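You operate a simulated robot arm through the tools that you are given. There is no shell and no other tool. Be economical: measure what you need, move in short steps, check, and stop when the job is done.

Carry out the task below with a simulated robot arm. There is one attempt and no reset: what you move stays moved.

Task
Wipe the stage glass clean with the machine's blue pad, then cover it.
Fine: grey cover on the glass, pad back in its place, stage pushed in. Where these are worked on the way, their far stop is far enough and under half their travel is too little: stage. What is to be rubbed or washed off counts as gone when no trace of it is left.

Only the result counts: the job must be done as asked and must still hold three seconds after the hand-in. Knocking over, shifting, dropping, spilling or breaking anything else fails it. A push-on lid holds only when it is set on centred and level and pressed home; a screw cap is set on level and turned clockwise until tight.

Robot
A 6-joint arm with a two-finger parallel gripper on a trunk, on a base that drives. Base frame: it is fixed to the floor where the robot stands at the start and does not move with it; the origin is under the middle of the robot, x ahead of it, y to its left, z up. Readings come in m, rad, newtons and seconds.
With the tool pointing down near the work surface it reaches from about 0.34 to 0.82 m from the robot's upright axis, wherever it stands. Its first joint turns from -2.897 to 2.897 rad. Places, roughly: grey cover [0.25, 1.5, 0.75]; stage [0.6, 0, 0.9]; stage glass [0.6, 0.1, 1]. Payload 3.91 kg.
The TCP is the grasp point between the finger pads, 0.03 m short of the fingertips. In the tool frame z runs along the fingers and y along their closing line. The gripper opens to 0.11 m. The fingers are 0.02 m wide and 0.01 m thick; the gripper's body (0.048 by 0.112 m) begins 0.055 m behind the TCP.
Orientation is told as [roll, pitch, yaw] about the base's x, y, z axes, in that order, counted from this pose: with the fingers straight down and closing along the base's y, the tool's x points along the base's -x, its y along +y and its z along -z.

Tools
- The arm moves only by the tool drive_tool. Its argument "deltas" is one flat list of numbers, 7 for each row, row after row: the turn, a rotation vector about the tool's x, y, z in rad, then the shift along the tool's x, y, z in m, then the finger opening in m, from 0 to 0.11. In form: [ax, ay, az, x, y, z, grip, ax, ay, az, x, y, z, grip, ...]. A call has 1 to 20 rows; each row shifts and turns the commanded pose from where the row before left it, along the tool's axes as they then stand. Rows are played at 5 a second. More than 0.05 m and 0.15 rad between two rows, or a gripper value outside its range, and nothing of the call is played. A pose out of reach is approached as far as the arm can. The call stops where the force on the tool passes 40 N (or 10 N more than at its start, if that is more) or the arm is blocked; 0.2 s more then pass. Each finger travels about 0.045 m/s and halts on what it meets, pressing with about 28 N; the grip force reading is that of the motor and also rises with nothing between the fingers. The clock runs only during rows and for 0.2 s after the last one: add rows that do not move to give the fingers time. The reply holds the time, the measured pose of the TCP, the force on the tool along the base axes, the opening and the grip force, in the units named above and with some noise, with the torque about the TCP (base axes, N m) and any sound that the robot's microphone picked up, and new pictures: "views" is both (left out), scene, wrist or none.
- Cameras (640 x 400 px; columns grow to the right, rows downward): "scene" is now at [0.007, 0.1342, 1.5684]; the picture's right is [-0.11, -0.99, 0.00], its down [-0.66, 0.07, -0.75] and it looks along [0.75, -0.08, -0.66] (base axes); focal length 264 px, centre (320, 200). "wrist" rides on the gripper at [0.077, 0.007, -0.114] in the tool frame; the picture's right is [-0.09, 1.00, 0.00], its down [-0.80, -0.07, -0.59] and it looks along [-0.59, -0.05, 0.80] (tool axes); focal length 270 px, centre (320, 200).
- move_column(by): slides the trunk up (or, below 0, down) by that many m; the arm and the scene camera ride with it, the base frame stays. It gives what a move gives, with no picture.
- drive_base(legs): drives the robot by 1 to 6 legs, each [ahead, turn to the left] in m and rad, along the robot's own axes; the way and the turn of a leg run together, so that a leg with both is an arc; at most 1.5 m and 3.142 rad a leg. The arm and the cameras ride along, it lands a little off, and it stops where it bumps. It gives what a move gives, and a new picture of the scene camera.
- head_to(pan, tilt): turns the head with the scene camera to pan (to the left, within 2.705 rad either way) and tilt (down, from -0.506 to 1.204), counted from straight ahead of the robot. It gives what a move gives, and a new picture of the scene camera.
- probe_pixels(camera, pixels): for up to 12 pixels [column, row] of the newest picture of that camera ("zoom" is the newest enlarged one), the place [x, y, z] in the base frame of the surface seen there, good to about 0.002 m. The clock stands still meanwhile.
- close_up(camera, box): a new picture of the part [left, top, right, bottom] of that camera's present view, enlarged. The clock stands still meanwhile.
- sign_off(): hands the job in; it is judged then, once.

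Work in short steps. Measure before you move; look again where a grasp or a placing could have gone wrong, and mend it. You have 80 turns and 260 pictures in all, those below and enlarged ones among them. Open the gripper and draw the arm clear of the work before you hand the job in, unless the task says otherwise; then end with one line.

The tools are called after ">>>" as a command line: name --argument value ..., lists and objects as JSON in quotes. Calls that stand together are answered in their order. drive_tool: Moves the arm, as the interface text tells. Its arguments: {"type":"object","properties":{"deltas":{"type":"array"},"views":{"type":"string","enum":["both","scene","wrist","none"]}},"required":["deltas"]} The other tools are called the same way: move_column (by) slides the trunk up or down; drive_base (legs) drives the base; head_to (pan, tilt) turns the head that bears the scene camera; probe_pixels (camera, pixels) gives the place of the surface under pixels of a picture; close_up (camera, box) takes an enlarged picture of a part of a camera's view; sign_off () hands the job in.

At the start:

```text
time_s: 0.0
tool_pos: [0.4882, -0.0312, 1.2647]
orientation: [0.001, -0.001, 0.003]
ft_force: [-0.3, -0.5, -0.6]
torque: [-0.05, 0.0, 0.04]
grip_width: 0.1098
grip_force: 0.0
trunk travel left (down, up): [-0.525, 0.085]
robot x, y, heading: [0.0008, -0.0086, -0.001]
head pan, tilt: [-0.11, 0.723]
```

scene: 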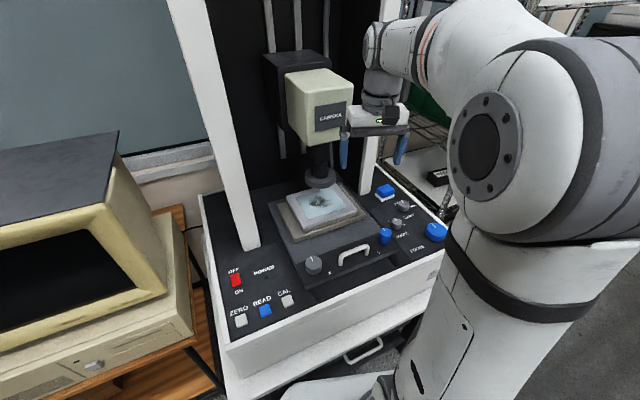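
wrist: 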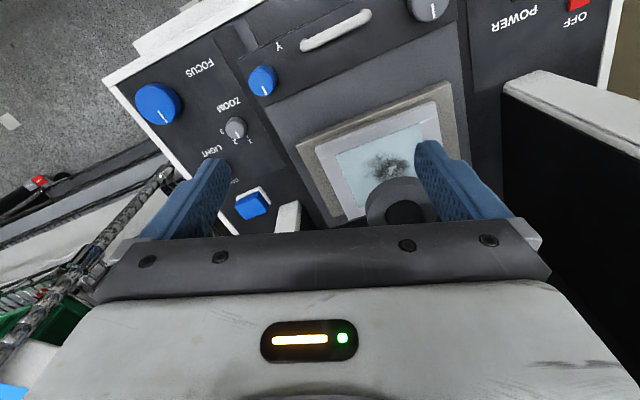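

The stage glass with a dark stain is near scene (322,205); a blue pad-like block may be at (385,190). I'll enlarge both views to check.

>>> close_up --camera "scene" --box '[220, 130, 460, 290]'

>>> close_up --camera "wrist" --box '[120, 0, 480, 240]'

>>> probe_pixels --camera "scene" --pixels '[[385, 190], [322, 205], [320, 183], [352, 255], [312, 265], [385, 236], [436, 232], [290, 215], [345, 235], [320, 110], [266, 220]]'

>>> probe_pixels --camera "wrist" --pixels '[[252, 206], [335, 30], [262, 80], [428, 8], [340, 155], [420, 125], [365, 205], [300, 150], [440, 85], [345, 220], [287, 216], [240, 195]]'

```text
2.50 times, centred on (340, 210) of scene
```

zoom: 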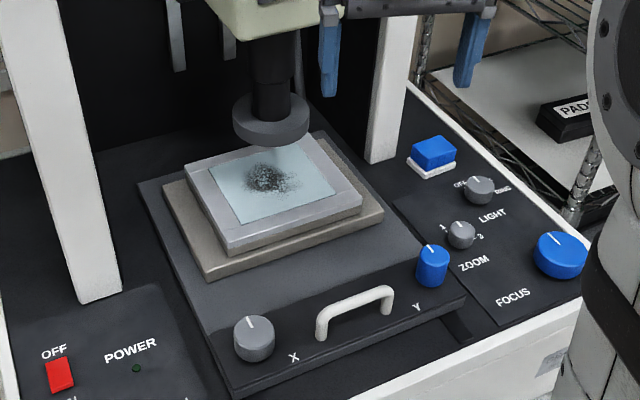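

```text
1.67 times, centred on (300, 120) of wrist
```

zoom: 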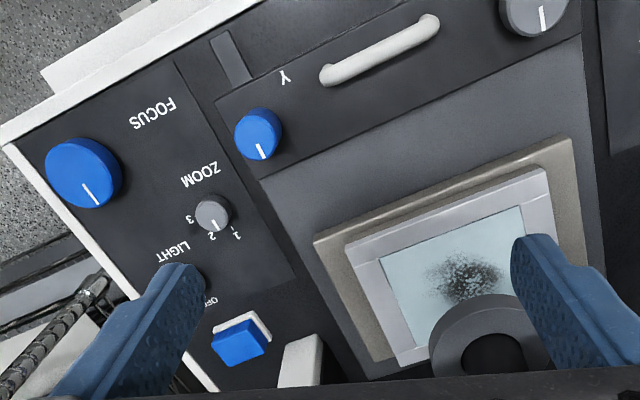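

```text
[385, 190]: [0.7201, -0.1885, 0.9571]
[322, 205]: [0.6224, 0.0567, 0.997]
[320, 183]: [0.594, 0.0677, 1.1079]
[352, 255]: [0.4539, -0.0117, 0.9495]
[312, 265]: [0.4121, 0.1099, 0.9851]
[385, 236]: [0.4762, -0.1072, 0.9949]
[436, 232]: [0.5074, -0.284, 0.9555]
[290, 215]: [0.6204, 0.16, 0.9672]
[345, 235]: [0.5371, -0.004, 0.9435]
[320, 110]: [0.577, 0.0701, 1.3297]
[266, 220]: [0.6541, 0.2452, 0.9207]
```

```text
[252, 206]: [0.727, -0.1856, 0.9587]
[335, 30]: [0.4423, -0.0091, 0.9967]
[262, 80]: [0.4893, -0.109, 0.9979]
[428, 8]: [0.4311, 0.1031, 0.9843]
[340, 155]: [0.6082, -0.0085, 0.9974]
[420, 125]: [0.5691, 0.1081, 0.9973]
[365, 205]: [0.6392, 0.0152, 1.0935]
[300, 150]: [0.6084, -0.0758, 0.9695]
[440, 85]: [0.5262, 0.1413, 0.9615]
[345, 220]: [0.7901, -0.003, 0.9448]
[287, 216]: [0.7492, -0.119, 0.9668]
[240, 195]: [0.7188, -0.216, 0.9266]
```

The blue pad (≈[0.725,-0.187,0.958]) sits in a white tray. The stage is a drawer with a handle, and the glass lies under the lens. I'll measure the handle, pad and glass more precisely, then look for the cover.

>>> close_up --camera "wrist" --box '[220, 0, 460, 150]'

>>> probe_pixels --camera "wrist" --pixels '[[310, 44], [362, 16], [335, 30], [335, 154], [413, 124], [428, 168], [350, 205], [297, 146], [451, 83], [327, 218], [270, 200], [238, 206]]'

>>> close_up --camera "scene" --box '[360, 175, 408, 205]'

>>> probe_pixels --camera "zoom" --pixels '[[200, 150], [420, 150], [320, 100], [320, 220], [480, 200], [320, 170], [250, 290], [420, 330], [150, 280], [480, 280]]'

>>> head_to --pan 1.4 --tilt 0.5

```text
2.67 times, centred on (340, 75) of wrist
```

zoom: 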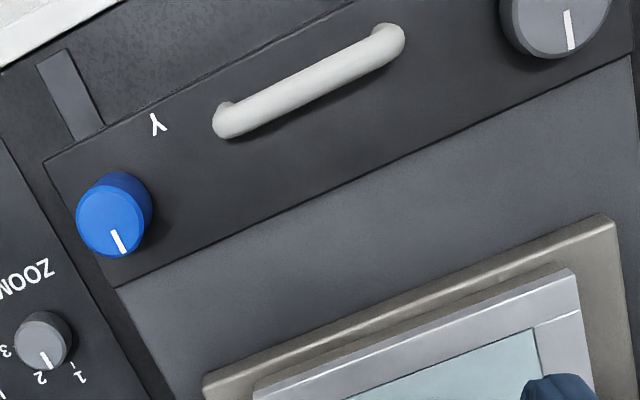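

```text
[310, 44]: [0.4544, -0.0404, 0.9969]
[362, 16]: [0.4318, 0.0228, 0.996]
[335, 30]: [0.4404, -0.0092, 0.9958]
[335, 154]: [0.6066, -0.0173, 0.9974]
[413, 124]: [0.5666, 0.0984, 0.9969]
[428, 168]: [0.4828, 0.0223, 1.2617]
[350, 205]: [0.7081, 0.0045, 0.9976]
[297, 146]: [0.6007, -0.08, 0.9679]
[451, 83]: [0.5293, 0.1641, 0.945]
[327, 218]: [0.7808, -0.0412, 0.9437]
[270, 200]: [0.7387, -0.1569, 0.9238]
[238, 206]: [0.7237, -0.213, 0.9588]
```

```text
13.33 times, centred on (384, 190) of scene
```

zoom: 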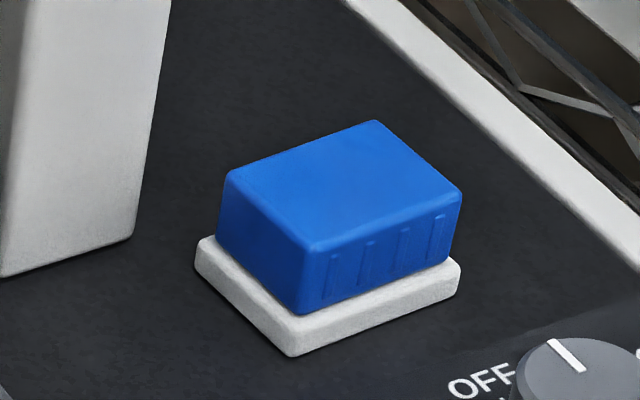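

```text
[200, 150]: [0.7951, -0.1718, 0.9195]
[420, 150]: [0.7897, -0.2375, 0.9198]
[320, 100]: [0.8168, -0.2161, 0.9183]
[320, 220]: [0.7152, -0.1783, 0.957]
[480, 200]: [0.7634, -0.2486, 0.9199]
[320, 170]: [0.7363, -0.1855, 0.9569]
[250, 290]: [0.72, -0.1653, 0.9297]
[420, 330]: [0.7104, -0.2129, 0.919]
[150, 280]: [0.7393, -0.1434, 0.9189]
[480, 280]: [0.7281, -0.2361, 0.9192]
```

```text
time_s: 1.6
tool_pos: [0.4876, -0.0322, 1.265]
orientation: [0.001, 0.0, 0.003]
ft_force: [0.5, 0.0, -0.2]
torque: [-0.02, 0.0, -0.01]
grip_width: 0.11
grip_force: 0.1
trunk travel left (down, up): [-0.525, 0.085]
robot x, y, heading: [0.0024, -0.0075, 0.0]
head pan, tilt: [1.4, 0.499]
```

scene: 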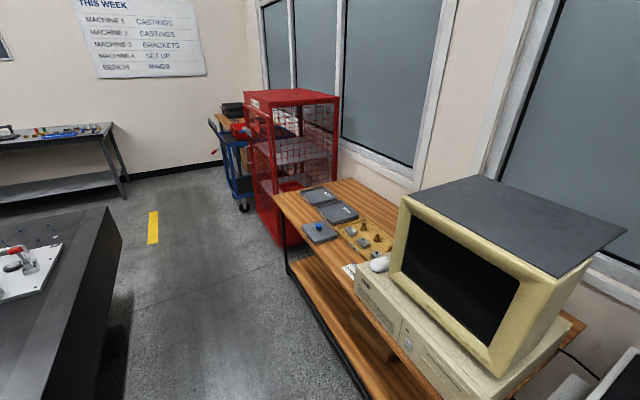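

The likely cover is the grey plate with a blue knob near (320,232). I'll zoom and measure it.

>>> close_up --camera "scene" --box '[280, 180, 400, 280]'

>>> probe_pixels --camera "scene" --pixels '[[320, 226], [320, 238], [304, 228], [337, 235], [313, 242], [340, 212], [316, 195], [350, 245], [380, 263], [280, 195], [352, 272]]'

```text
4.00 times, centred on (340, 230) of scene
```

zoom: 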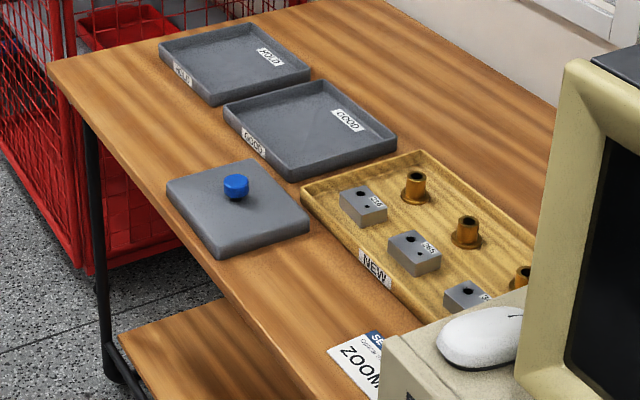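

```text
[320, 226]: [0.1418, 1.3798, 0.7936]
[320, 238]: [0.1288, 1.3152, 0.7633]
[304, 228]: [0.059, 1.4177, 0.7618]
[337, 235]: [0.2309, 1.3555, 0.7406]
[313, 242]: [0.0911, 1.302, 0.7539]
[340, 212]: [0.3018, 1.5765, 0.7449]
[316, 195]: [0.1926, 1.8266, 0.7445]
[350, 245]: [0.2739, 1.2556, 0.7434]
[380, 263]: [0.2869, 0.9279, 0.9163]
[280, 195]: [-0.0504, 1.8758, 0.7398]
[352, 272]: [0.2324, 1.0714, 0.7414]
```

The cover's knob is at about [0.14,1.38,0.795]. The machine is yawed about +0.34 rad. First I back the base away so the stage has room to be pulled out, and turn the gripper so that it closes along the machine's depth direction.

>>> drive_base --legs '[[-0.22, 0]]'

>>> head_to --pan -0.05 --tilt 0.6

>>> drive_tool --deltas '[0, 0, -0.15, 0, 0, 0, 0.11, 0, 0, -0.15, 0, 0, 0, 0.11, 0, 0, -0.15, 0, 0, 0, 0.11, 0, 0, -0.15, 0, 0, 0, 0.11, 0, 0, -0.15, 0, 0, 0, 0.11, 0, 0, -0.15, 0, 0, 0, 0.11, 0, 0, -0.15, 0, 0, 0, 0.11, 0, 0, -0.15, 0, 0, 0, 0.11, 0, 0, -0.15, 0, 0, 0, 0.11, 0, 0, -0.15, 0, 0, 0, 0.11, 0, 0, -0.15, 0, 0, 0, 0.11, 0, 0, -0.15, 0, 0, 0, 0.11, 0, 0, -0.11, 0, 0, 0, 0.11]'

```text
time_s: 3.3
tool_pos: [0.2692, -0.032, 1.2643]
orientation: [0.001, -0.001, 0.005]
ft_force: [-0.2, 0.1, 0.2]
torque: [0.0, 0.01, 0.0]
grip_width: 0.1099
grip_force: 0.0
trunk travel left (down, up): [-0.525, 0.085]
robot x, y, heading: [-0.2175, -0.0045, 0.001]
head pan, tilt: [1.4, 0.499]
```

scene: 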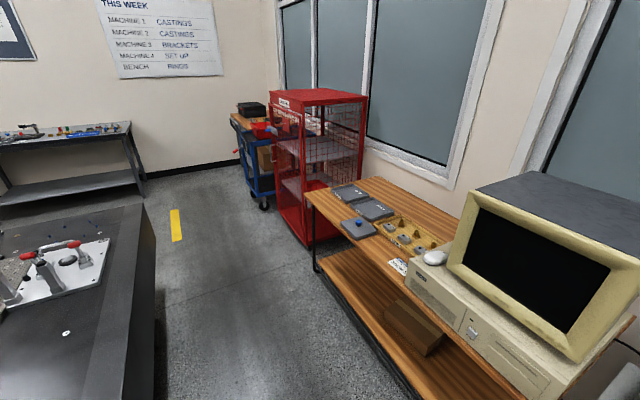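

```text
time_s: 4.9
tool_pos: [0.2707, -0.0317, 1.2645]
orientation: [-0.001, 0.001, 0.007]
ft_force: [-0.2, 0.2, 0.3]
torque: [0.02, 0.0, 0.01]
grip_width: 0.11
grip_force: 0.1
trunk travel left (down, up): [-0.525, 0.085]
robot x, y, heading: [-0.2154, -0.0071, 0.001]
head pan, tilt: [-0.051, 0.6]
```

scene: 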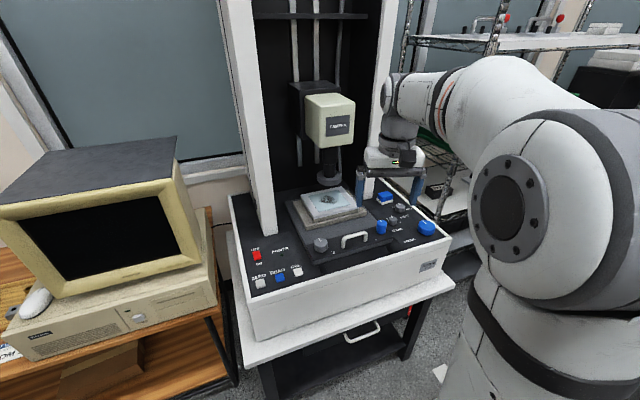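

```text
time_s: 7.7
tool_pos: [0.2689, -0.0317, 1.2647]
orientation: [0.001, -0.001, 1.916]
ft_force: [1.1, -0.4, 0.0]
torque: [0.0, 0.02, -0.01]
grip_width: 0.1099
grip_force: 0.2
trunk travel left (down, up): [-0.525, 0.085]
robot x, y, heading: [-0.2157, -0.0084, 0.002]
head pan, tilt: [-0.051, 0.6]
```

scene: 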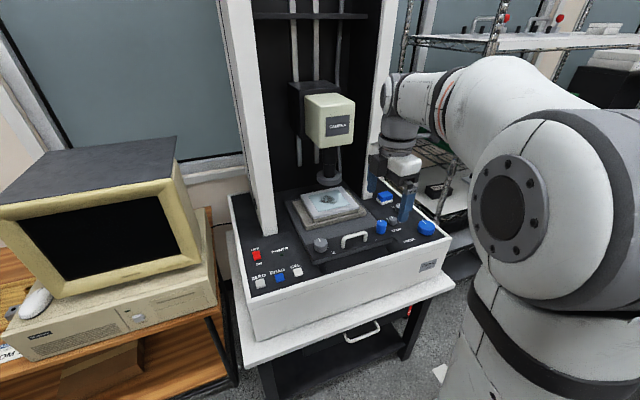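
wrist: 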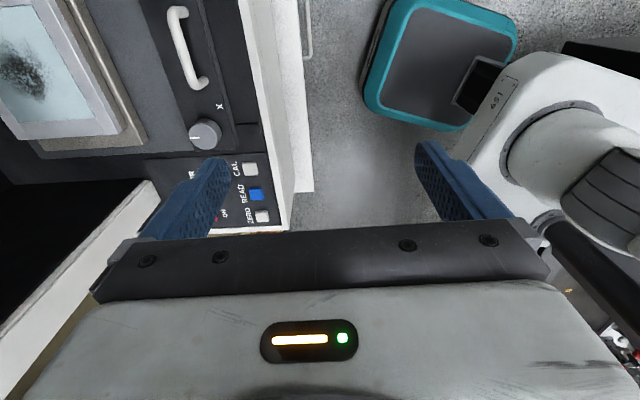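

Tool y is now the pull direction. I probe the handle in the new wrist picture around (170,10) to (205,85).

>>> probe_pixels --camera "wrist" --pixels '[[177, 15], [184, 47], [192, 74], [204, 83], [165, 60], [230, 60], [247, 120], [207, 138]]'

>>> close_up --camera "wrist" --box '[120, 0, 280, 100]'

```text
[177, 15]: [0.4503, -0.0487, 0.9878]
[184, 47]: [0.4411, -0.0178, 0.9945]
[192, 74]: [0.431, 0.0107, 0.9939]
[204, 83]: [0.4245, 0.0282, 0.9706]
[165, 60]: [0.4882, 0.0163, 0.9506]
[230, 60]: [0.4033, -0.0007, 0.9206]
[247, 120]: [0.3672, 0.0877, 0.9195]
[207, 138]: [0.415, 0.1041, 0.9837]
```

```text
4.00 times, centred on (200, 50) of wrist
```

zoom: 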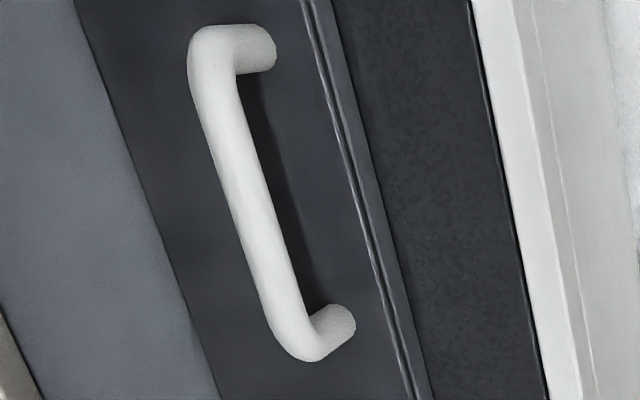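

Handle bar centre is ≈(0.4405,-0.009,0.988). I move above it and lower to z≈1.06, then check.

>>> drive_tool --deltas '[0, 0, 0, 0.0092, -0.0423, 0, 0.08, 0, 0, 0, 0.0092, -0.0423, 0, 0.08, 0, 0, 0, 0.0092, -0.0423, 0, 0.08, 0, 0, 0, 0.0092, -0.0423, 0, 0.08, 0, 0, 0, 0, 0, 0.045, 0.08, 0, 0, 0, 0, 0, 0.045, 0.08, 0, 0, 0, 0, 0, 0.045, 0.08, 0, 0, 0, 0, 0, 0.045, 0.08, 0, 0, 0, 0, 0, 0.02, 0.08, 0, 0, 0, 0, 0, 0, 0.08]'

```text
time_s: 9.9
tool_pos: [0.4386, -0.0097, 1.0639]
orientation: [0.001, 0.0, 1.913]
ft_force: [-0.6, 0.4, 0.0]
torque: [-0.01, 0.02, -0.01]
grip_width: 0.0804
grip_force: 0.1
trunk travel left (down, up): [-0.525, 0.085]
robot x, y, heading: [-0.2163, -0.0051, -0.001]
head pan, tilt: [-0.051, 0.6]
```

scene: 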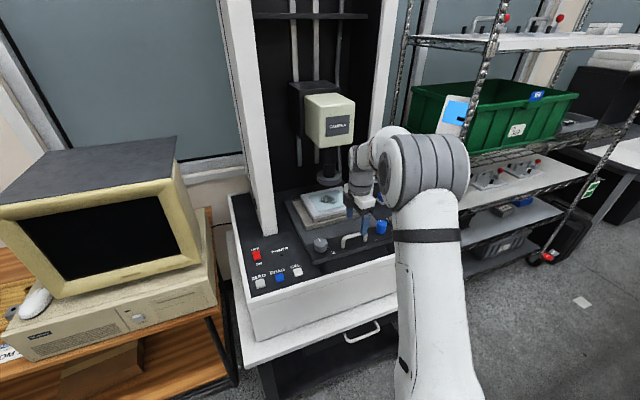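
wrist: 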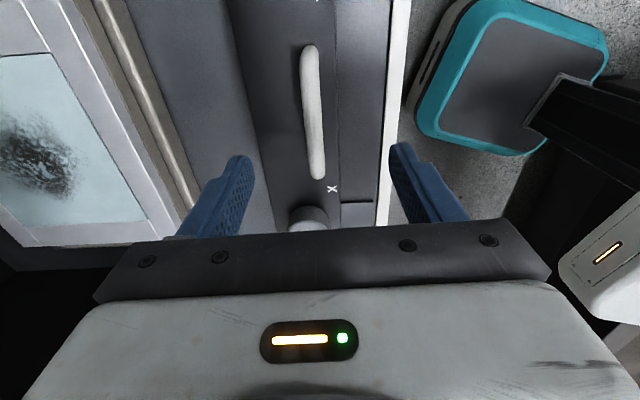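

The handle lies between the fingers at (313,110). I lower to z≈0.987 and close on it.

>>> drive_tool --deltas '[0, 0, 0, 0, 0, 0.04, 0.08, 0, 0, 0, 0, 0, 0.036, 0.08, 0, 0, 0, 0, 0, 0, 0.04, 0, 0, 0, 0, 0, 0, 0.0, 0, 0, 0, 0, 0, 0, 0.0, 0, 0, 0, 0, 0, 0, 0.0, 0, 0, 0, 0, 0, 0, 0.0, 0, 0, 0, 0, 0, 0, 0.0]'

```text
time_s: 11.7
tool_pos: [0.4424, -0.0057, 0.9876]
orientation: [-0.002, 0.001, 1.914]
ft_force: [17.8, 6.1, 4.3]
torque: [-0.15, -0.03, -0.91]
grip_width: 0.0129
grip_force: 44.9
trunk travel left (down, up): [-0.525, 0.085]
robot x, y, heading: [-0.2153, -0.0073, -0.001]
head pan, tilt: [-0.051, 0.6]
```

scene: 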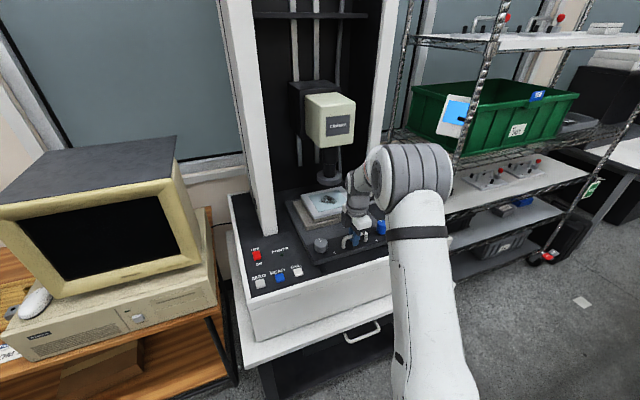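
wrist: 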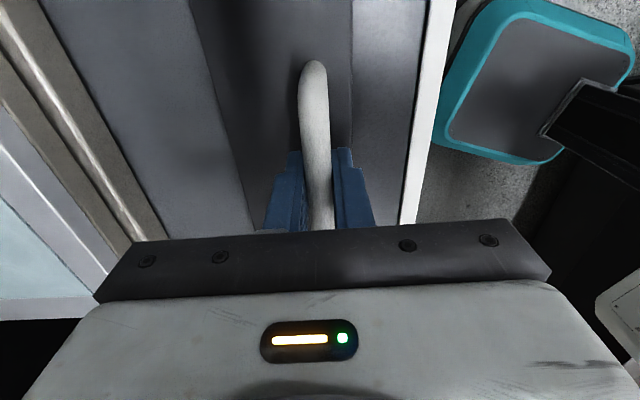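

The handle is gripped (width 0.013). I pull along tool +y in steps of 2 cm.

>>> drive_tool --deltas '[0, 0, 0, 0, 0.02, 0, 0, 0, 0, 0, 0, 0.02, 0, 0, 0, 0, 0, 0, 0.02, 0, 0, 0, 0, 0, 0, 0.02, 0, 0, 0, 0, 0, 0, 0.02, 0, 0, 0, 0, 0, 0, 0.02, 0, 0, 0, 0, 0, 0, 0, 0, 0]'

```text
time_s: 13.2
tool_pos: [0.3235, -0.0457, 0.9869]
orientation: [0.008, -0.003, 1.91]
ft_force: [-6.2, 14.8, 4.0]
torque: [1.18, 0.37, -0.93]
grip_width: 0.0128
grip_force: 45.4
trunk travel left (down, up): [-0.525, 0.085]
robot x, y, heading: [-0.2183, -0.0055, -0.0]
head pan, tilt: [-0.051, 0.6]
stopped in row 7: the force on the tool passed its limit at 40 N (the readings are from after the stop); the commanded pose is now the measured one
```

scene: 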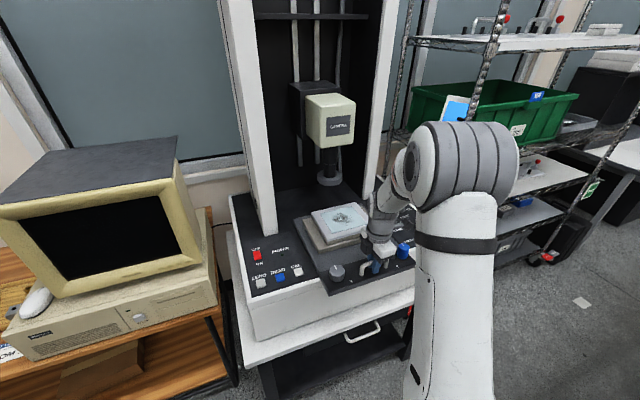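
wrist: 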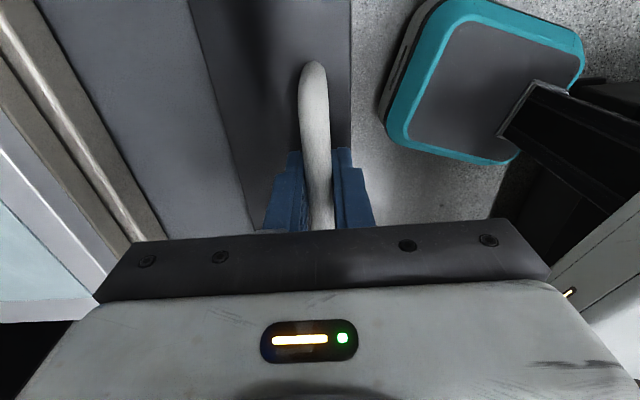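

It moved about 0.125 m and then the force rose, perhaps at the far stop. I pull once more to check that it is not just a sideways jam.

>>> drive_tool --deltas '[0, 0, 0, 0, 0, 0, 0, 0, 0, 0, 0, 0.01, 0, 0, 0, 0, 0, 0, 0.01, 0, 0, 0, 0, 0, 0, 0.01, 0, 0]' --views "none"

```text
time_s: 14.4
tool_pos: [0.3007, -0.0535, 0.9877]
orientation: [-0.001, -0.001, 1.913]
ft_force: [6.6, 17.6, -0.5]
torque: [1.11, 0.23, -0.86]
grip_width: 0.0125
grip_force: 44.9
trunk travel left (down, up): [-0.525, 0.085]
robot x, y, heading: [-0.2169, -0.003, -0.001]
head pan, tilt: [-0.051, 0.6]
stopped in row 4: the force on the tool passed its limit at 41 N (the readings are from after the stop); the commanded pose is now the measured one
```

It still slides (another 2.4 cm), with a side load. I keep pulling with a slight sideways correction.

>>> drive_tool --deltas '[0, 0, 0, -0.001, 0, 0, 0, 0, 0, 0, -0.0002, 0.01, 0, 0, 0, 0, 0, -0.0002, 0.01, 0, 0, 0, 0, 0, -0.0002, 0.01, 0, 0, 0, 0, 0, -0.0002, 0.01, 0, 0]' --views "none"

```text
time_s: 14.9
tool_pos: [0.3006, -0.0541, 0.9875]
orientation: [-0.01, 0.003, 1.912]
ft_force: [14.2, 12.6, -15.4]
torque: [0.73, 0.18, -0.84]
grip_width: 0.013
grip_force: 44.7
trunk travel left (down, up): [-0.525, 0.085]
robot x, y, heading: [-0.2144, -0.0043, 0.001]
head pan, tilt: [-0.051, 0.6]
stopped in row 2: the force on the tool passed its limit at 47 N (the readings are from after the stop); the commanded pose is now the measured one
```

It now stops at once: total travel is 0.150 m, the far stop. I release, rise, and look at the pulled-out stage.

>>> drive_tool --deltas '[0, 0, 0, 0, 0, 0, 0.06, 0, 0, 0, 0, 0, 0, 0.06, 0, 0, 0, 0, 0, 0, 0.06, 0, 0, 0, 0, 0, -0.04, 0.06, 0, 0, 0, 0, 0, -0.05, 0.06, 0, 0, 0, 0, 0, -0.05, 0.06, 0, 0, 0, 0, 0, -0.05, 0.11, 0, 0, 0, 0, 0, -0.05, 0.11, 0, 0, 0, 0, 0, -0.04, 0.11]'

>>> drive_base --legs '[[0.17, 0]]'

>>> head_to --pan 0.0 --tilt 0.8

```text
time_s: 16.9
tool_pos: [0.2947, -0.0579, 1.2688]
orientation: [-0.012, 0.0, 1.914]
ft_force: [-0.3, -0.5, -0.8]
torque: [-0.01, -0.02, 0.0]
grip_width: 0.11
grip_force: 0.1
trunk travel left (down, up): [-0.525, 0.085]
robot x, y, heading: [-0.2166, -0.0095, 0.002]
head pan, tilt: [-0.051, 0.6]
```

scene: 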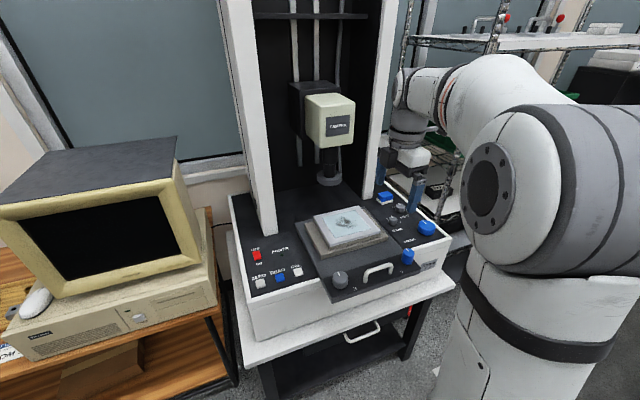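
wrist: 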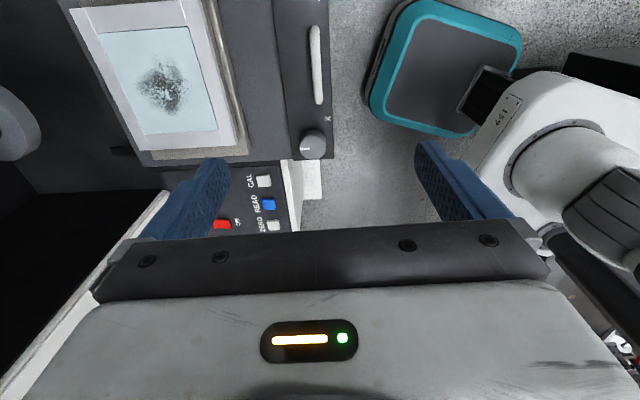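

```text
time_s: 18.4
tool_pos: [0.4679, -0.0576, 1.2683]
orientation: [-0.011, 0.001, 1.914]
ft_force: [0.2, -0.1, 0.5]
torque: [0.0, 0.01, 0.02]
grip_width: 0.1101
grip_force: 0.0
trunk travel left (down, up): [-0.525, 0.085]
robot x, y, heading: [-0.0429, -0.0094, 0.001]
head pan, tilt: [-0.051, 0.6]
```

scene: 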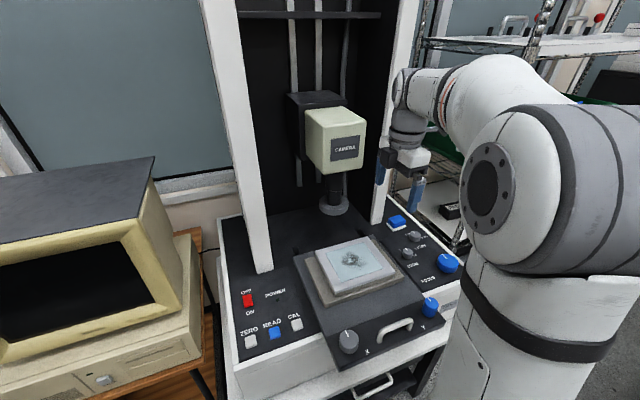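

```text
time_s: 19.1
tool_pos: [0.4662, -0.0581, 1.2688]
orientation: [-0.011, 0.001, 1.914]
ft_force: [0.3, 0.3, -0.7]
torque: [0.01, 0.01, -0.01]
grip_width: 0.1101
grip_force: 0.1
trunk travel left (down, up): [-0.525, 0.085]
robot x, y, heading: [-0.0445, -0.0056, 0.005]
head pan, tilt: [0.0, 0.799]
```

scene: 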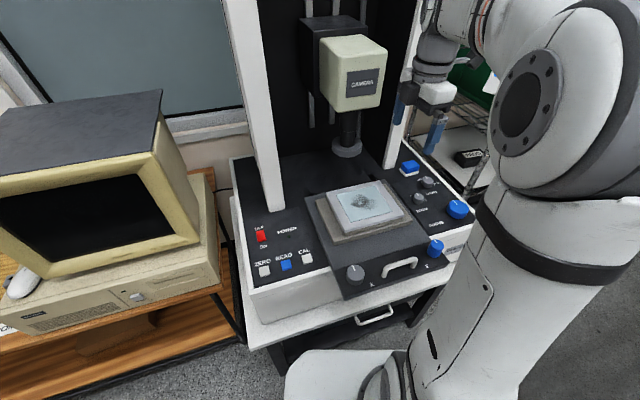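

The stage stands out fully. I enlarge and measure the glass and stain, and the pad in its tray.

>>> close_up --camera "scene" --box '[300, 170, 428, 250]'

>>> probe_pixels --camera "zoom" --pixels '[[172, 110], [370, 62], [480, 185], [240, 245], [308, 155], [125, 100], [400, 40], [530, 205], [230, 295], [300, 100], [370, 170], [260, 190]]'

>>> close_up --camera "scene" --box '[390, 155, 430, 180]'

>>> probe_pixels --camera "zoom" --pixels '[[180, 150], [420, 150], [320, 100], [320, 170], [320, 220], [250, 200], [400, 200], [480, 200], [200, 250], [250, 290], [350, 260], [450, 260]]'

```text
5.00 times, centred on (364, 210) of scene
```

zoom: 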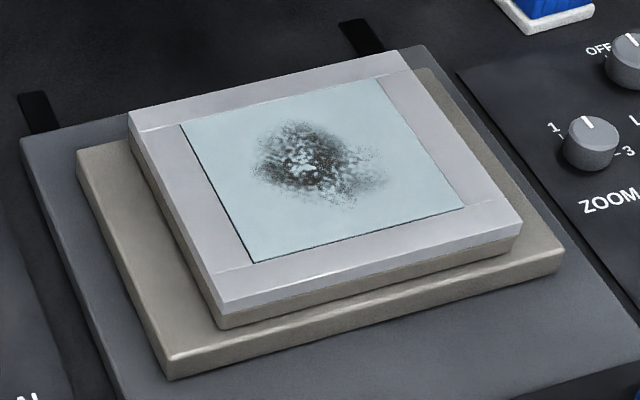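

```text
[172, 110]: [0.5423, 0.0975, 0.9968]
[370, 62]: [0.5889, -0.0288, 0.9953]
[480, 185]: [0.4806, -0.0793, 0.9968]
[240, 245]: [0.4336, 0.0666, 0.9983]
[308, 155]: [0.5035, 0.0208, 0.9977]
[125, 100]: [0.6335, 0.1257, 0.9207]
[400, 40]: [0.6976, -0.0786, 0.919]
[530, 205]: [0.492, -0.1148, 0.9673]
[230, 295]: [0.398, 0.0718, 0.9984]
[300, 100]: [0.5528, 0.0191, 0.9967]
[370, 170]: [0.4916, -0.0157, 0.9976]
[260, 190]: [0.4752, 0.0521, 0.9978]
```

```text
16.00 times, centred on (410, 168) of scene
```

zoom: 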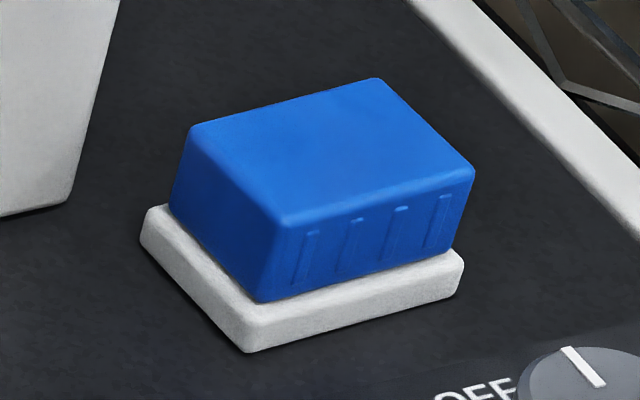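

```text
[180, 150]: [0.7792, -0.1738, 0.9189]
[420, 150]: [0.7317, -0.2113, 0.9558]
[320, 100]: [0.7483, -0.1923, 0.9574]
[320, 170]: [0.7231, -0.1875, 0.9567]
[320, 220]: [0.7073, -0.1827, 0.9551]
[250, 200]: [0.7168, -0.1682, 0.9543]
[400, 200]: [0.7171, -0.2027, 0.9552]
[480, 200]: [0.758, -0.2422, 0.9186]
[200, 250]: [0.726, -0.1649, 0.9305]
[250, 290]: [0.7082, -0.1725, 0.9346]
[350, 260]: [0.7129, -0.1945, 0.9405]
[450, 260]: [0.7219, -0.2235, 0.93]
```

The pad is about 0.050 × 0.034 m, centred at (0.730,-0.191), top 0.957, tray top ≈0.930; ribs face the machine's depth direction, which suits the current yaw. I drive 5 cm ahead and read the pose.

>>> drive_base --legs '[[0.05, 0]]'

>>> drive_tool --deltas '[0.0037, -0.0104, 0, 0, 0, 0, 0.07, 0, 0, 0, 0, 0, 0, 0.07]' --views "none"

```text
time_s: 20.1
tool_pos: [0.5166, -0.058, 1.2669]
orientation: [-0.012, 0.001, 1.916]
ft_force: [0.3, -0.4, 0.1]
torque: [0.06, 0.02, 0.0]
grip_width: 0.1099
grip_force: 0.2
trunk travel left (down, up): [-0.525, 0.085]
robot x, y, heading: [0.0029, -0.0057, 0.005]
head pan, tilt: [0.0, 0.799]
```

scene: 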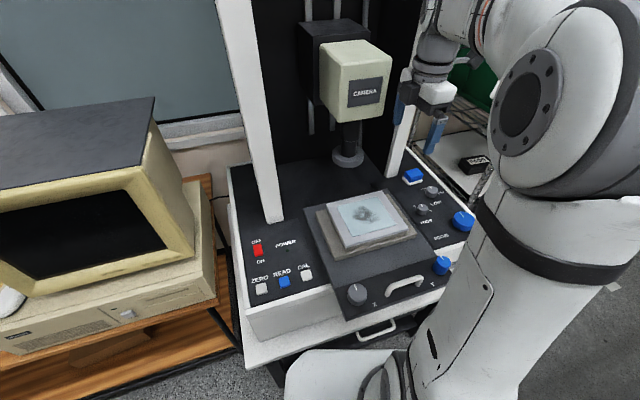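

```text
time_s: 20.6
tool_pos: [0.516, -0.057, 1.2692]
orientation: [-0.015, -0.01, 1.914]
ft_force: [-0.1, -0.1, 0.7]
torque: [0.02, 0.02, -0.02]
grip_width: 0.0699
grip_force: 0.1
trunk travel left (down, up): [-0.525, 0.085]
robot x, y, heading: [0.0079, -0.0085, 0.001]
head pan, tilt: [0.0, 0.799]
```

The orientation angles are pre-yaw, so I correct the small tilt properly (tool x −0.015, tool y +0.010). Then I go above the pad and lower to z≈1.03.

>>> drive_tool --deltas '[-0.015, 0.01, 0, 0.03303, -0.02607, 0, 0.07, 0, 0, 0, 0.03303, -0.02607, 0, 0.07, 0, 0, 0, 0.03303, -0.02607, 0, 0.07, 0, 0, 0, 0.03303, -0.02607, 0, 0.07, 0, 0, 0, 0.03303, -0.02607, 0, 0.07, 0, 0, 0, 0.03303, -0.02607, 0, 0.07, 0, 0, 0, 0, 0, 0.048, 0.07, 0, 0, 0, 0, 0, 0.048, 0.07, 0, 0, 0, 0, 0, 0.048, 0.07, 0, 0, 0, 0, 0, 0.048, 0.07, 0, 0, 0, 0, 0, 0.047, 0.07, 0, 0, 0, 0, 0, 0, 0.07]'

>>> close_up --camera "wrist" --box '[180, 60, 460, 240]'

```text
time_s: 23.2
tool_pos: [0.7193, -0.1853, 1.0291]
orientation: [-0.002, 0.0, 1.914]
ft_force: [0.2, -0.1, -0.5]
torque: [0.0, 0.02, 0.0]
grip_width: 0.0699
grip_force: 0.1
out of reach, approached as far as the arm can: row 6
trunk travel left (down, up): [-0.525, 0.085]
robot x, y, heading: [0.0051, -0.0057, 0.001]
head pan, tilt: [0.0, 0.799]
```

scene: 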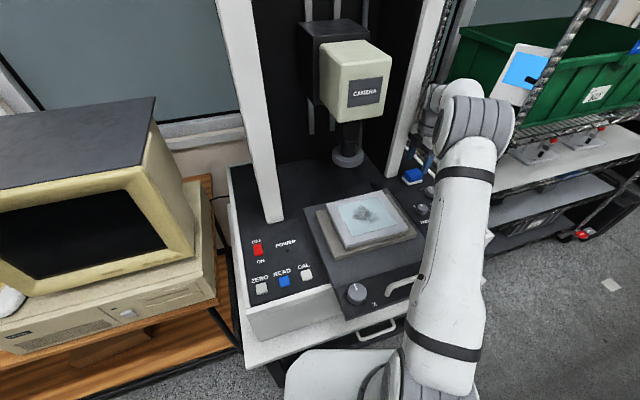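
wrist: 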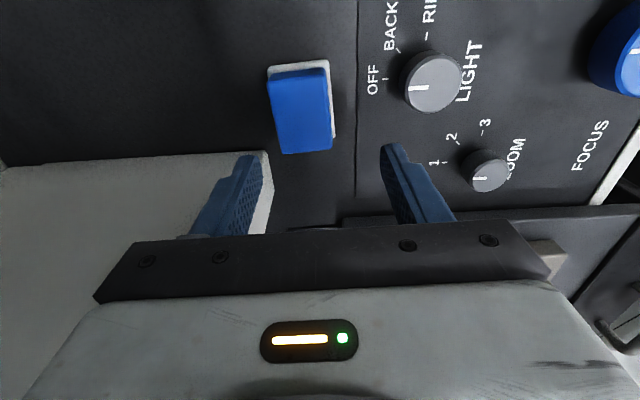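

```text
2.22 times, centred on (320, 150) of wrist
```

zoom: 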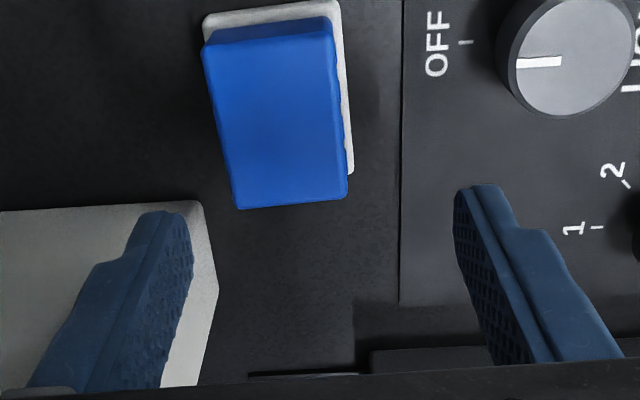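

The pad is at wrist (300,108), a bit further along +x and −y than the fingers. I probe its top corners from this close picture.

>>> probe_pixels --camera "zoom" --pixels '[[210, 50], [330, 38], [340, 190], [243, 200], [275, 120], [275, 60], [275, 180], [220, 120], [325, 120], [345, 150], [210, 20]]'

```text
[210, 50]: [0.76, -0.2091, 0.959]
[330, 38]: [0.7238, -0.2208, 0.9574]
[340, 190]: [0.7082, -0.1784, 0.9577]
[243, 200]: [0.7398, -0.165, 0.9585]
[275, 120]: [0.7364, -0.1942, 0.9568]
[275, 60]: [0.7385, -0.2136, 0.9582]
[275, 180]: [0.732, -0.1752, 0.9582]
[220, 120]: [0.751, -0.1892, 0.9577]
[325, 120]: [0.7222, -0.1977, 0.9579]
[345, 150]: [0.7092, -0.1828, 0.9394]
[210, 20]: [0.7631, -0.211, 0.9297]
```

Pad centre is (0.733,-0.193), yaw ≈20.5°. I shift over it, lower to TCP 0.965 (tips at 0.935, above the tray) and close.

>>> drive_tool --deltas '[0, 0, 0, 0.0119, -0.0103, 0, 0.06, 0, 0, 0, 0, 0, 0.03, 0.06, 0, 0, 0, 0, 0, 0.025, 0.06, 0, 0, 0, 0, 0, 0.009, 0.06, 0, 0, 0, 0, 0, 0, 0.06]'

>>> close_up --camera "wrist" --box '[180, 80, 460, 240]'

```text
time_s: 24.4
tool_pos: [0.7319, -0.1937, 0.9656]
orientation: [-0.001, 0.001, 1.915]
ft_force: [0.4, 0.2, -0.1]
torque: [-0.01, 0.03, 0.04]
grip_width: 0.06
grip_force: 0.0
trunk travel left (down, up): [-0.525, 0.085]
robot x, y, heading: [0.0075, -0.0064, -0.002]
head pan, tilt: [0.0, 0.799]
```

scene: 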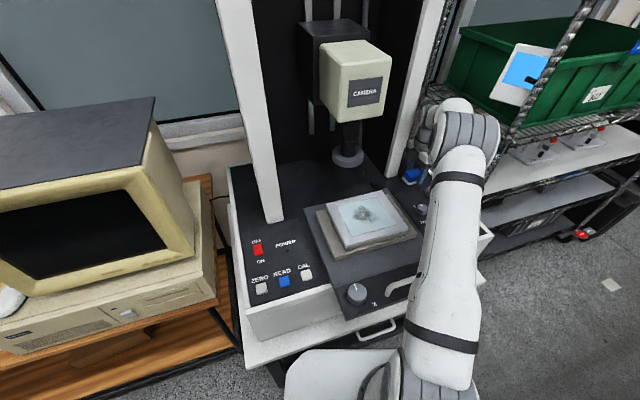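
wrist: 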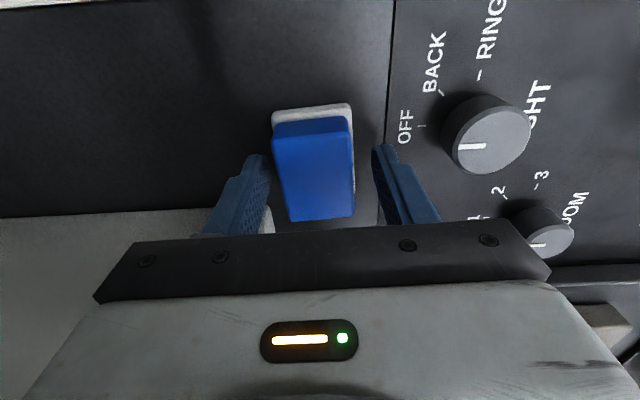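

```text
2.29 times, centred on (320, 160) of wrist
```

zoom: 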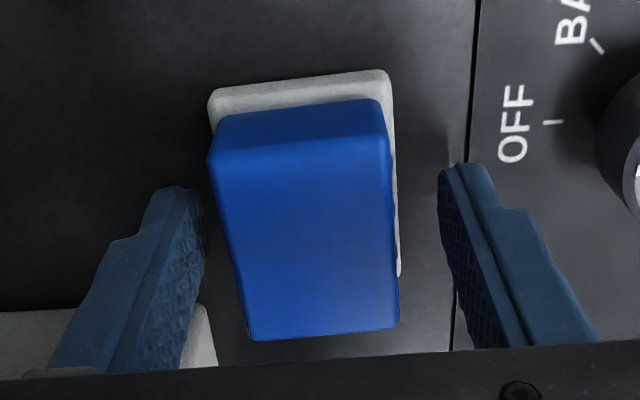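

The pad lies between the fingers with tray margin around. I close and lift 3 cm, then check.

>>> drive_tool --deltas '[0, 0, 0, 0, 0, 0, 0.04, 0, 0, 0, 0, 0, 0, 0.02, 0, 0, 0, 0, 0, 0, 0.0, 0, 0, 0, 0, 0, 0, 0.0, 0, 0, 0, 0, 0, 0, 0.0, 0, 0, 0, 0, 0, -0.02, 0.0, 0, 0, 0, 0, 0, -0.03, 0.0, 0, 0, 0, 0, 0, 0, 0.0]'

>>> close_up --camera "wrist" --box '[180, 60, 460, 240]'

```text
time_s: 26.2
tool_pos: [0.7329, -0.1935, 1.0154]
orientation: [0.001, 0.002, 1.915]
ft_force: [-0.3, 0.0, -0.4]
torque: [0.02, 0.01, -0.01]
grip_width: 0.039
grip_force: 28.2
trunk travel left (down, up): [-0.525, 0.085]
robot x, y, heading: [0.0048, -0.0075, 0.003]
head pan, tilt: [0.0, 0.799]
```

scene: 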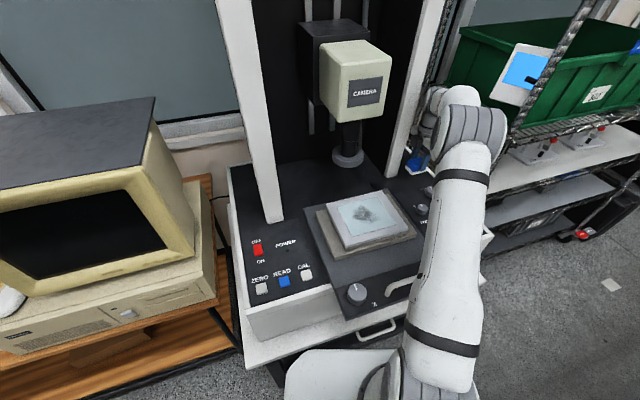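
wrist: 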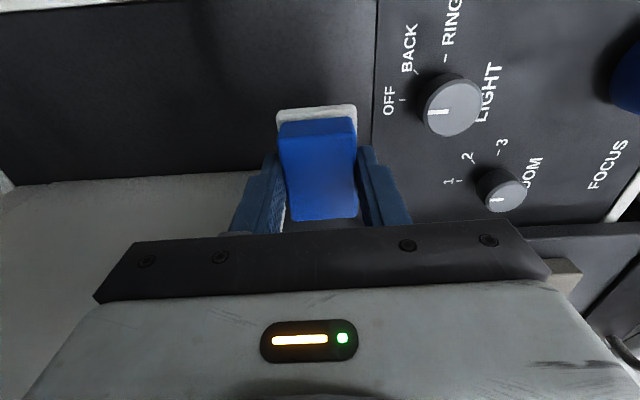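

```text
2.22 times, centred on (320, 150) of wrist
```

zoom: 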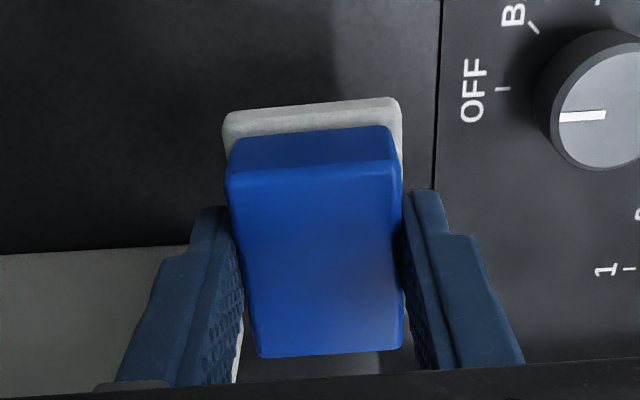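

The pad is held (width 0.039). I raise it, move toward the machine's front and then across to above the pulled-out glass, clear of the lens.

>>> drive_tool --deltas '[0, 0, 0, 0, 0, -0.03, 0, 0, 0, 0, 0, 0, -0.03, 0, 0, 0, 0, 0, 0.045, 0, 0, 0, 0, 0, 0, 0.045, 0, 0, 0, 0, 0, 0, 0.045, 0, 0, 0, 0, 0, 0, 0.045, 0, 0, 0, 0, 0, -0.0472, 0, 0, 0, 0, 0, 0, -0.0472, 0, 0, 0, 0, 0, 0, -0.0472, 0, 0, 0, 0, 0, 0, -0.0472, 0, 0, 0, 0, 0, 0, -0.0472, 0, 0, 0, 0, 0, 0, 0, 0, 0, 0]'

```text
time_s: 28.9
tool_pos: [0.4858, -0.0311, 1.0739]
orientation: [0.0, 0.003, 1.913]
ft_force: [0.3, 0.4, -0.6]
torque: [-0.02, -0.03, -0.02]
grip_width: 0.0391
grip_force: 27.9
trunk travel left (down, up): [-0.525, 0.085]
robot x, y, heading: [0.0046, -0.0042, 0.005]
head pan, tilt: [0.0, 0.799]
```

scene: 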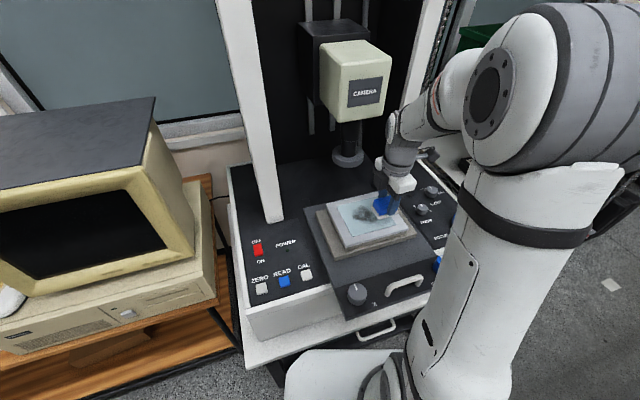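
wrist: 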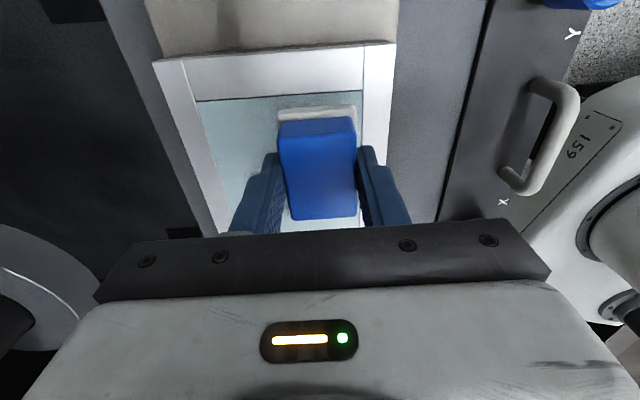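

The white "tray" travels with the blue block, so it is the pad's own felt base. I probe its height to know where contact will be, and check the old place for what remains.

>>> probe_pixels --camera "wrist" --pixels '[[317, 113], [317, 122], [318, 135], [230, 110], [315, 70], [318, 104]]'

>>> close_up --camera "scene" --box '[365, 150, 455, 210]'

```text
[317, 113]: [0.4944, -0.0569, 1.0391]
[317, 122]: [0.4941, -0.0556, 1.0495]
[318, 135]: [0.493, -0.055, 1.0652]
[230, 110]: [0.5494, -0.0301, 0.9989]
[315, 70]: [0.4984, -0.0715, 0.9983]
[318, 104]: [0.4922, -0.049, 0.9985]
```

```text
6.67 times, centred on (410, 180) of scene
```

zoom: 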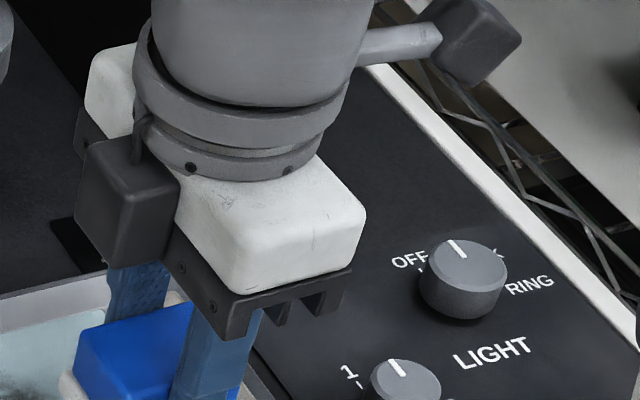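

Felt bottom should be ≈TCP−0.045, so contact near TCP 1.042. I lower gently in small steps.

>>> drive_tool --deltas '[0, 0, 0, 0, 0, 0.014, 0, 0, 0, 0, 0, 0, 0.014, 0, 0, 0, 0, 0, 0, 0.002, 0, 0, 0, 0, 0, 0, 0.002, 0, 0, 0, 0, 0, 0, 0.001, 0]' --views "none"

```text
time_s: 30.1
tool_pos: [0.4858, -0.0314, 1.0424]
orientation: [-0.001, 0.003, 1.915]
ft_force: [0.1, -2.4, 10.0]
torque: [0.0, 0.09, 0.01]
grip_width: 0.0393
grip_force: 27.8
trunk travel left (down, up): [-0.525, 0.085]
robot x, y, heading: [0.0032, -0.0077, 0.001]
head pan, tilt: [0.0, 0.799]
```

Contact with 10 N of pressure. I now rub in strokes across the glass, stepping toward the back.

>>> drive_tool --deltas '[0, 0, 0, -0.0175, 0, 0, 0, 0, 0, 0, -0.0175, 0, 0, 0, 0, 0, 0, -0.0175, 0, 0, 0, 0, 0, 0, -0.0175, 0, 0, 0, 0, 0, 0, 0, -0.014, 0, 0, 0, 0, 0, 0.0175, 0, 0, 0, 0, 0, 0, 0.0175, 0, 0, 0, 0, 0, 0, 0.0175, 0, 0, 0, 0, 0, 0, 0.0175, 0, 0, 0, 0, 0, 0, 0, -0.014, 0, 0, 0, 0, 0, -0.0175, 0, 0, 0, 0, 0, 0, -0.0175, 0, 0, 0, 0, 0, 0, -0.0175, 0, 0, 0, 0, 0, 0, -0.0175, 0, 0, 0]'

```text
time_s: 33.0
tool_pos: [0.4861, 0.0458, 1.0417]
orientation: [-0.001, 0.002, 1.914]
ft_force: [0.2, -0.2, 19.4]
torque: [0.09, 0.01, 0.08]
grip_width: 0.0389
grip_force: 28.3
trunk travel left (down, up): [-0.525, 0.085]
robot x, y, heading: [0.0013, -0.0055, -0.005]
head pan, tilt: [0.0, 0.799]
```

scene: 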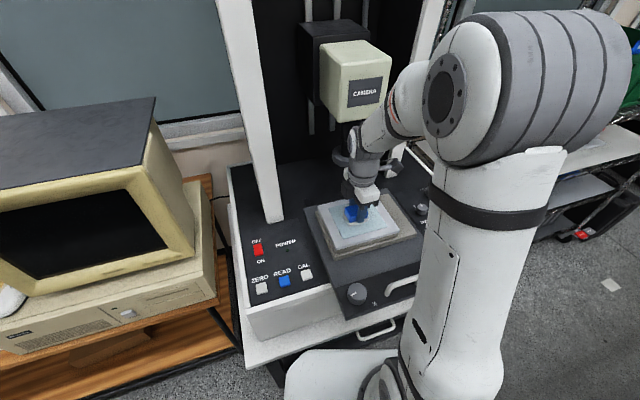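
wrist: 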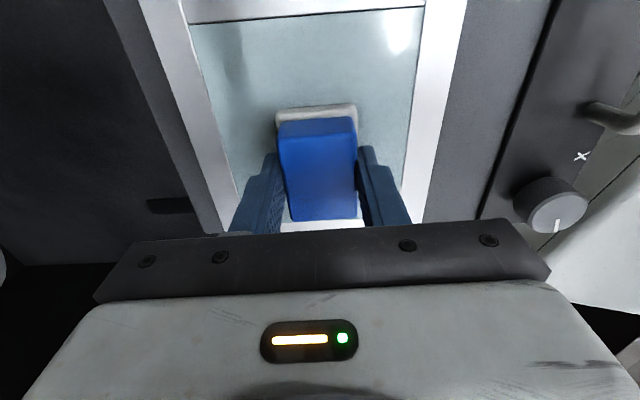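

Stain is mostly gone; a faint trace near (235,60) remains toward the back. I continue two more passes further back.

>>> drive_tool --deltas '[0, 0, 0, 0, -0.014, -0.001, 0, 0, 0, 0, 0.0175, 0, 0, 0, 0, 0, 0, 0.0175, 0, 0, 0, 0, 0, 0, 0.0175, 0, 0, 0, 0, 0, 0, 0.0175, 0, 0, 0, 0, 0, 0, 0, -0.014, 0, 0, 0, 0, 0, -0.0175, 0, 0, 0, 0, 0, 0, -0.0175, 0, 0, 0, 0, 0, 0, -0.0175, 0, 0, 0, 0, 0, 0, -0.0175, 0, 0, 0]'

```text
time_s: 35.2
tool_pos: [0.5134, 0.0528, 1.0437]
orientation: [-0.002, 0.002, 1.916]
ft_force: [0.3, -0.5, -1.2]
torque: [-0.03, 0.02, 0.02]
grip_width: 0.0389
grip_force: 27.8
trunk travel left (down, up): [-0.525, 0.085]
robot x, y, heading: [0.0085, -0.0041, -0.003]
head pan, tilt: [0.0, 0.799]
```

scene: 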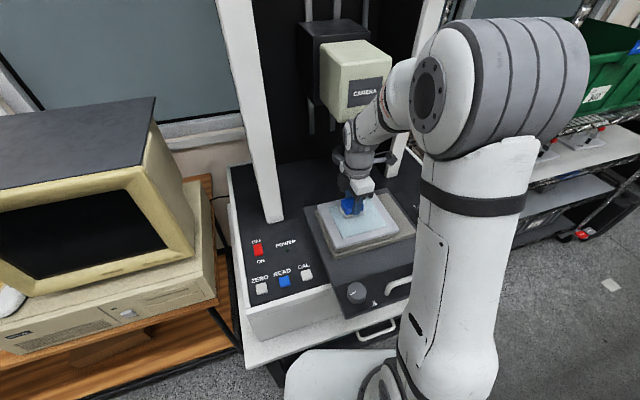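
wrist: 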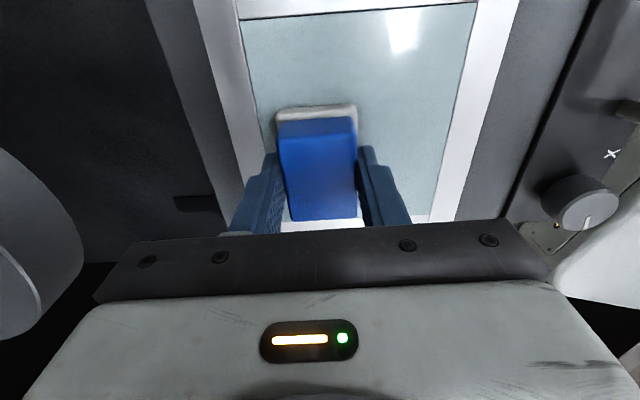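

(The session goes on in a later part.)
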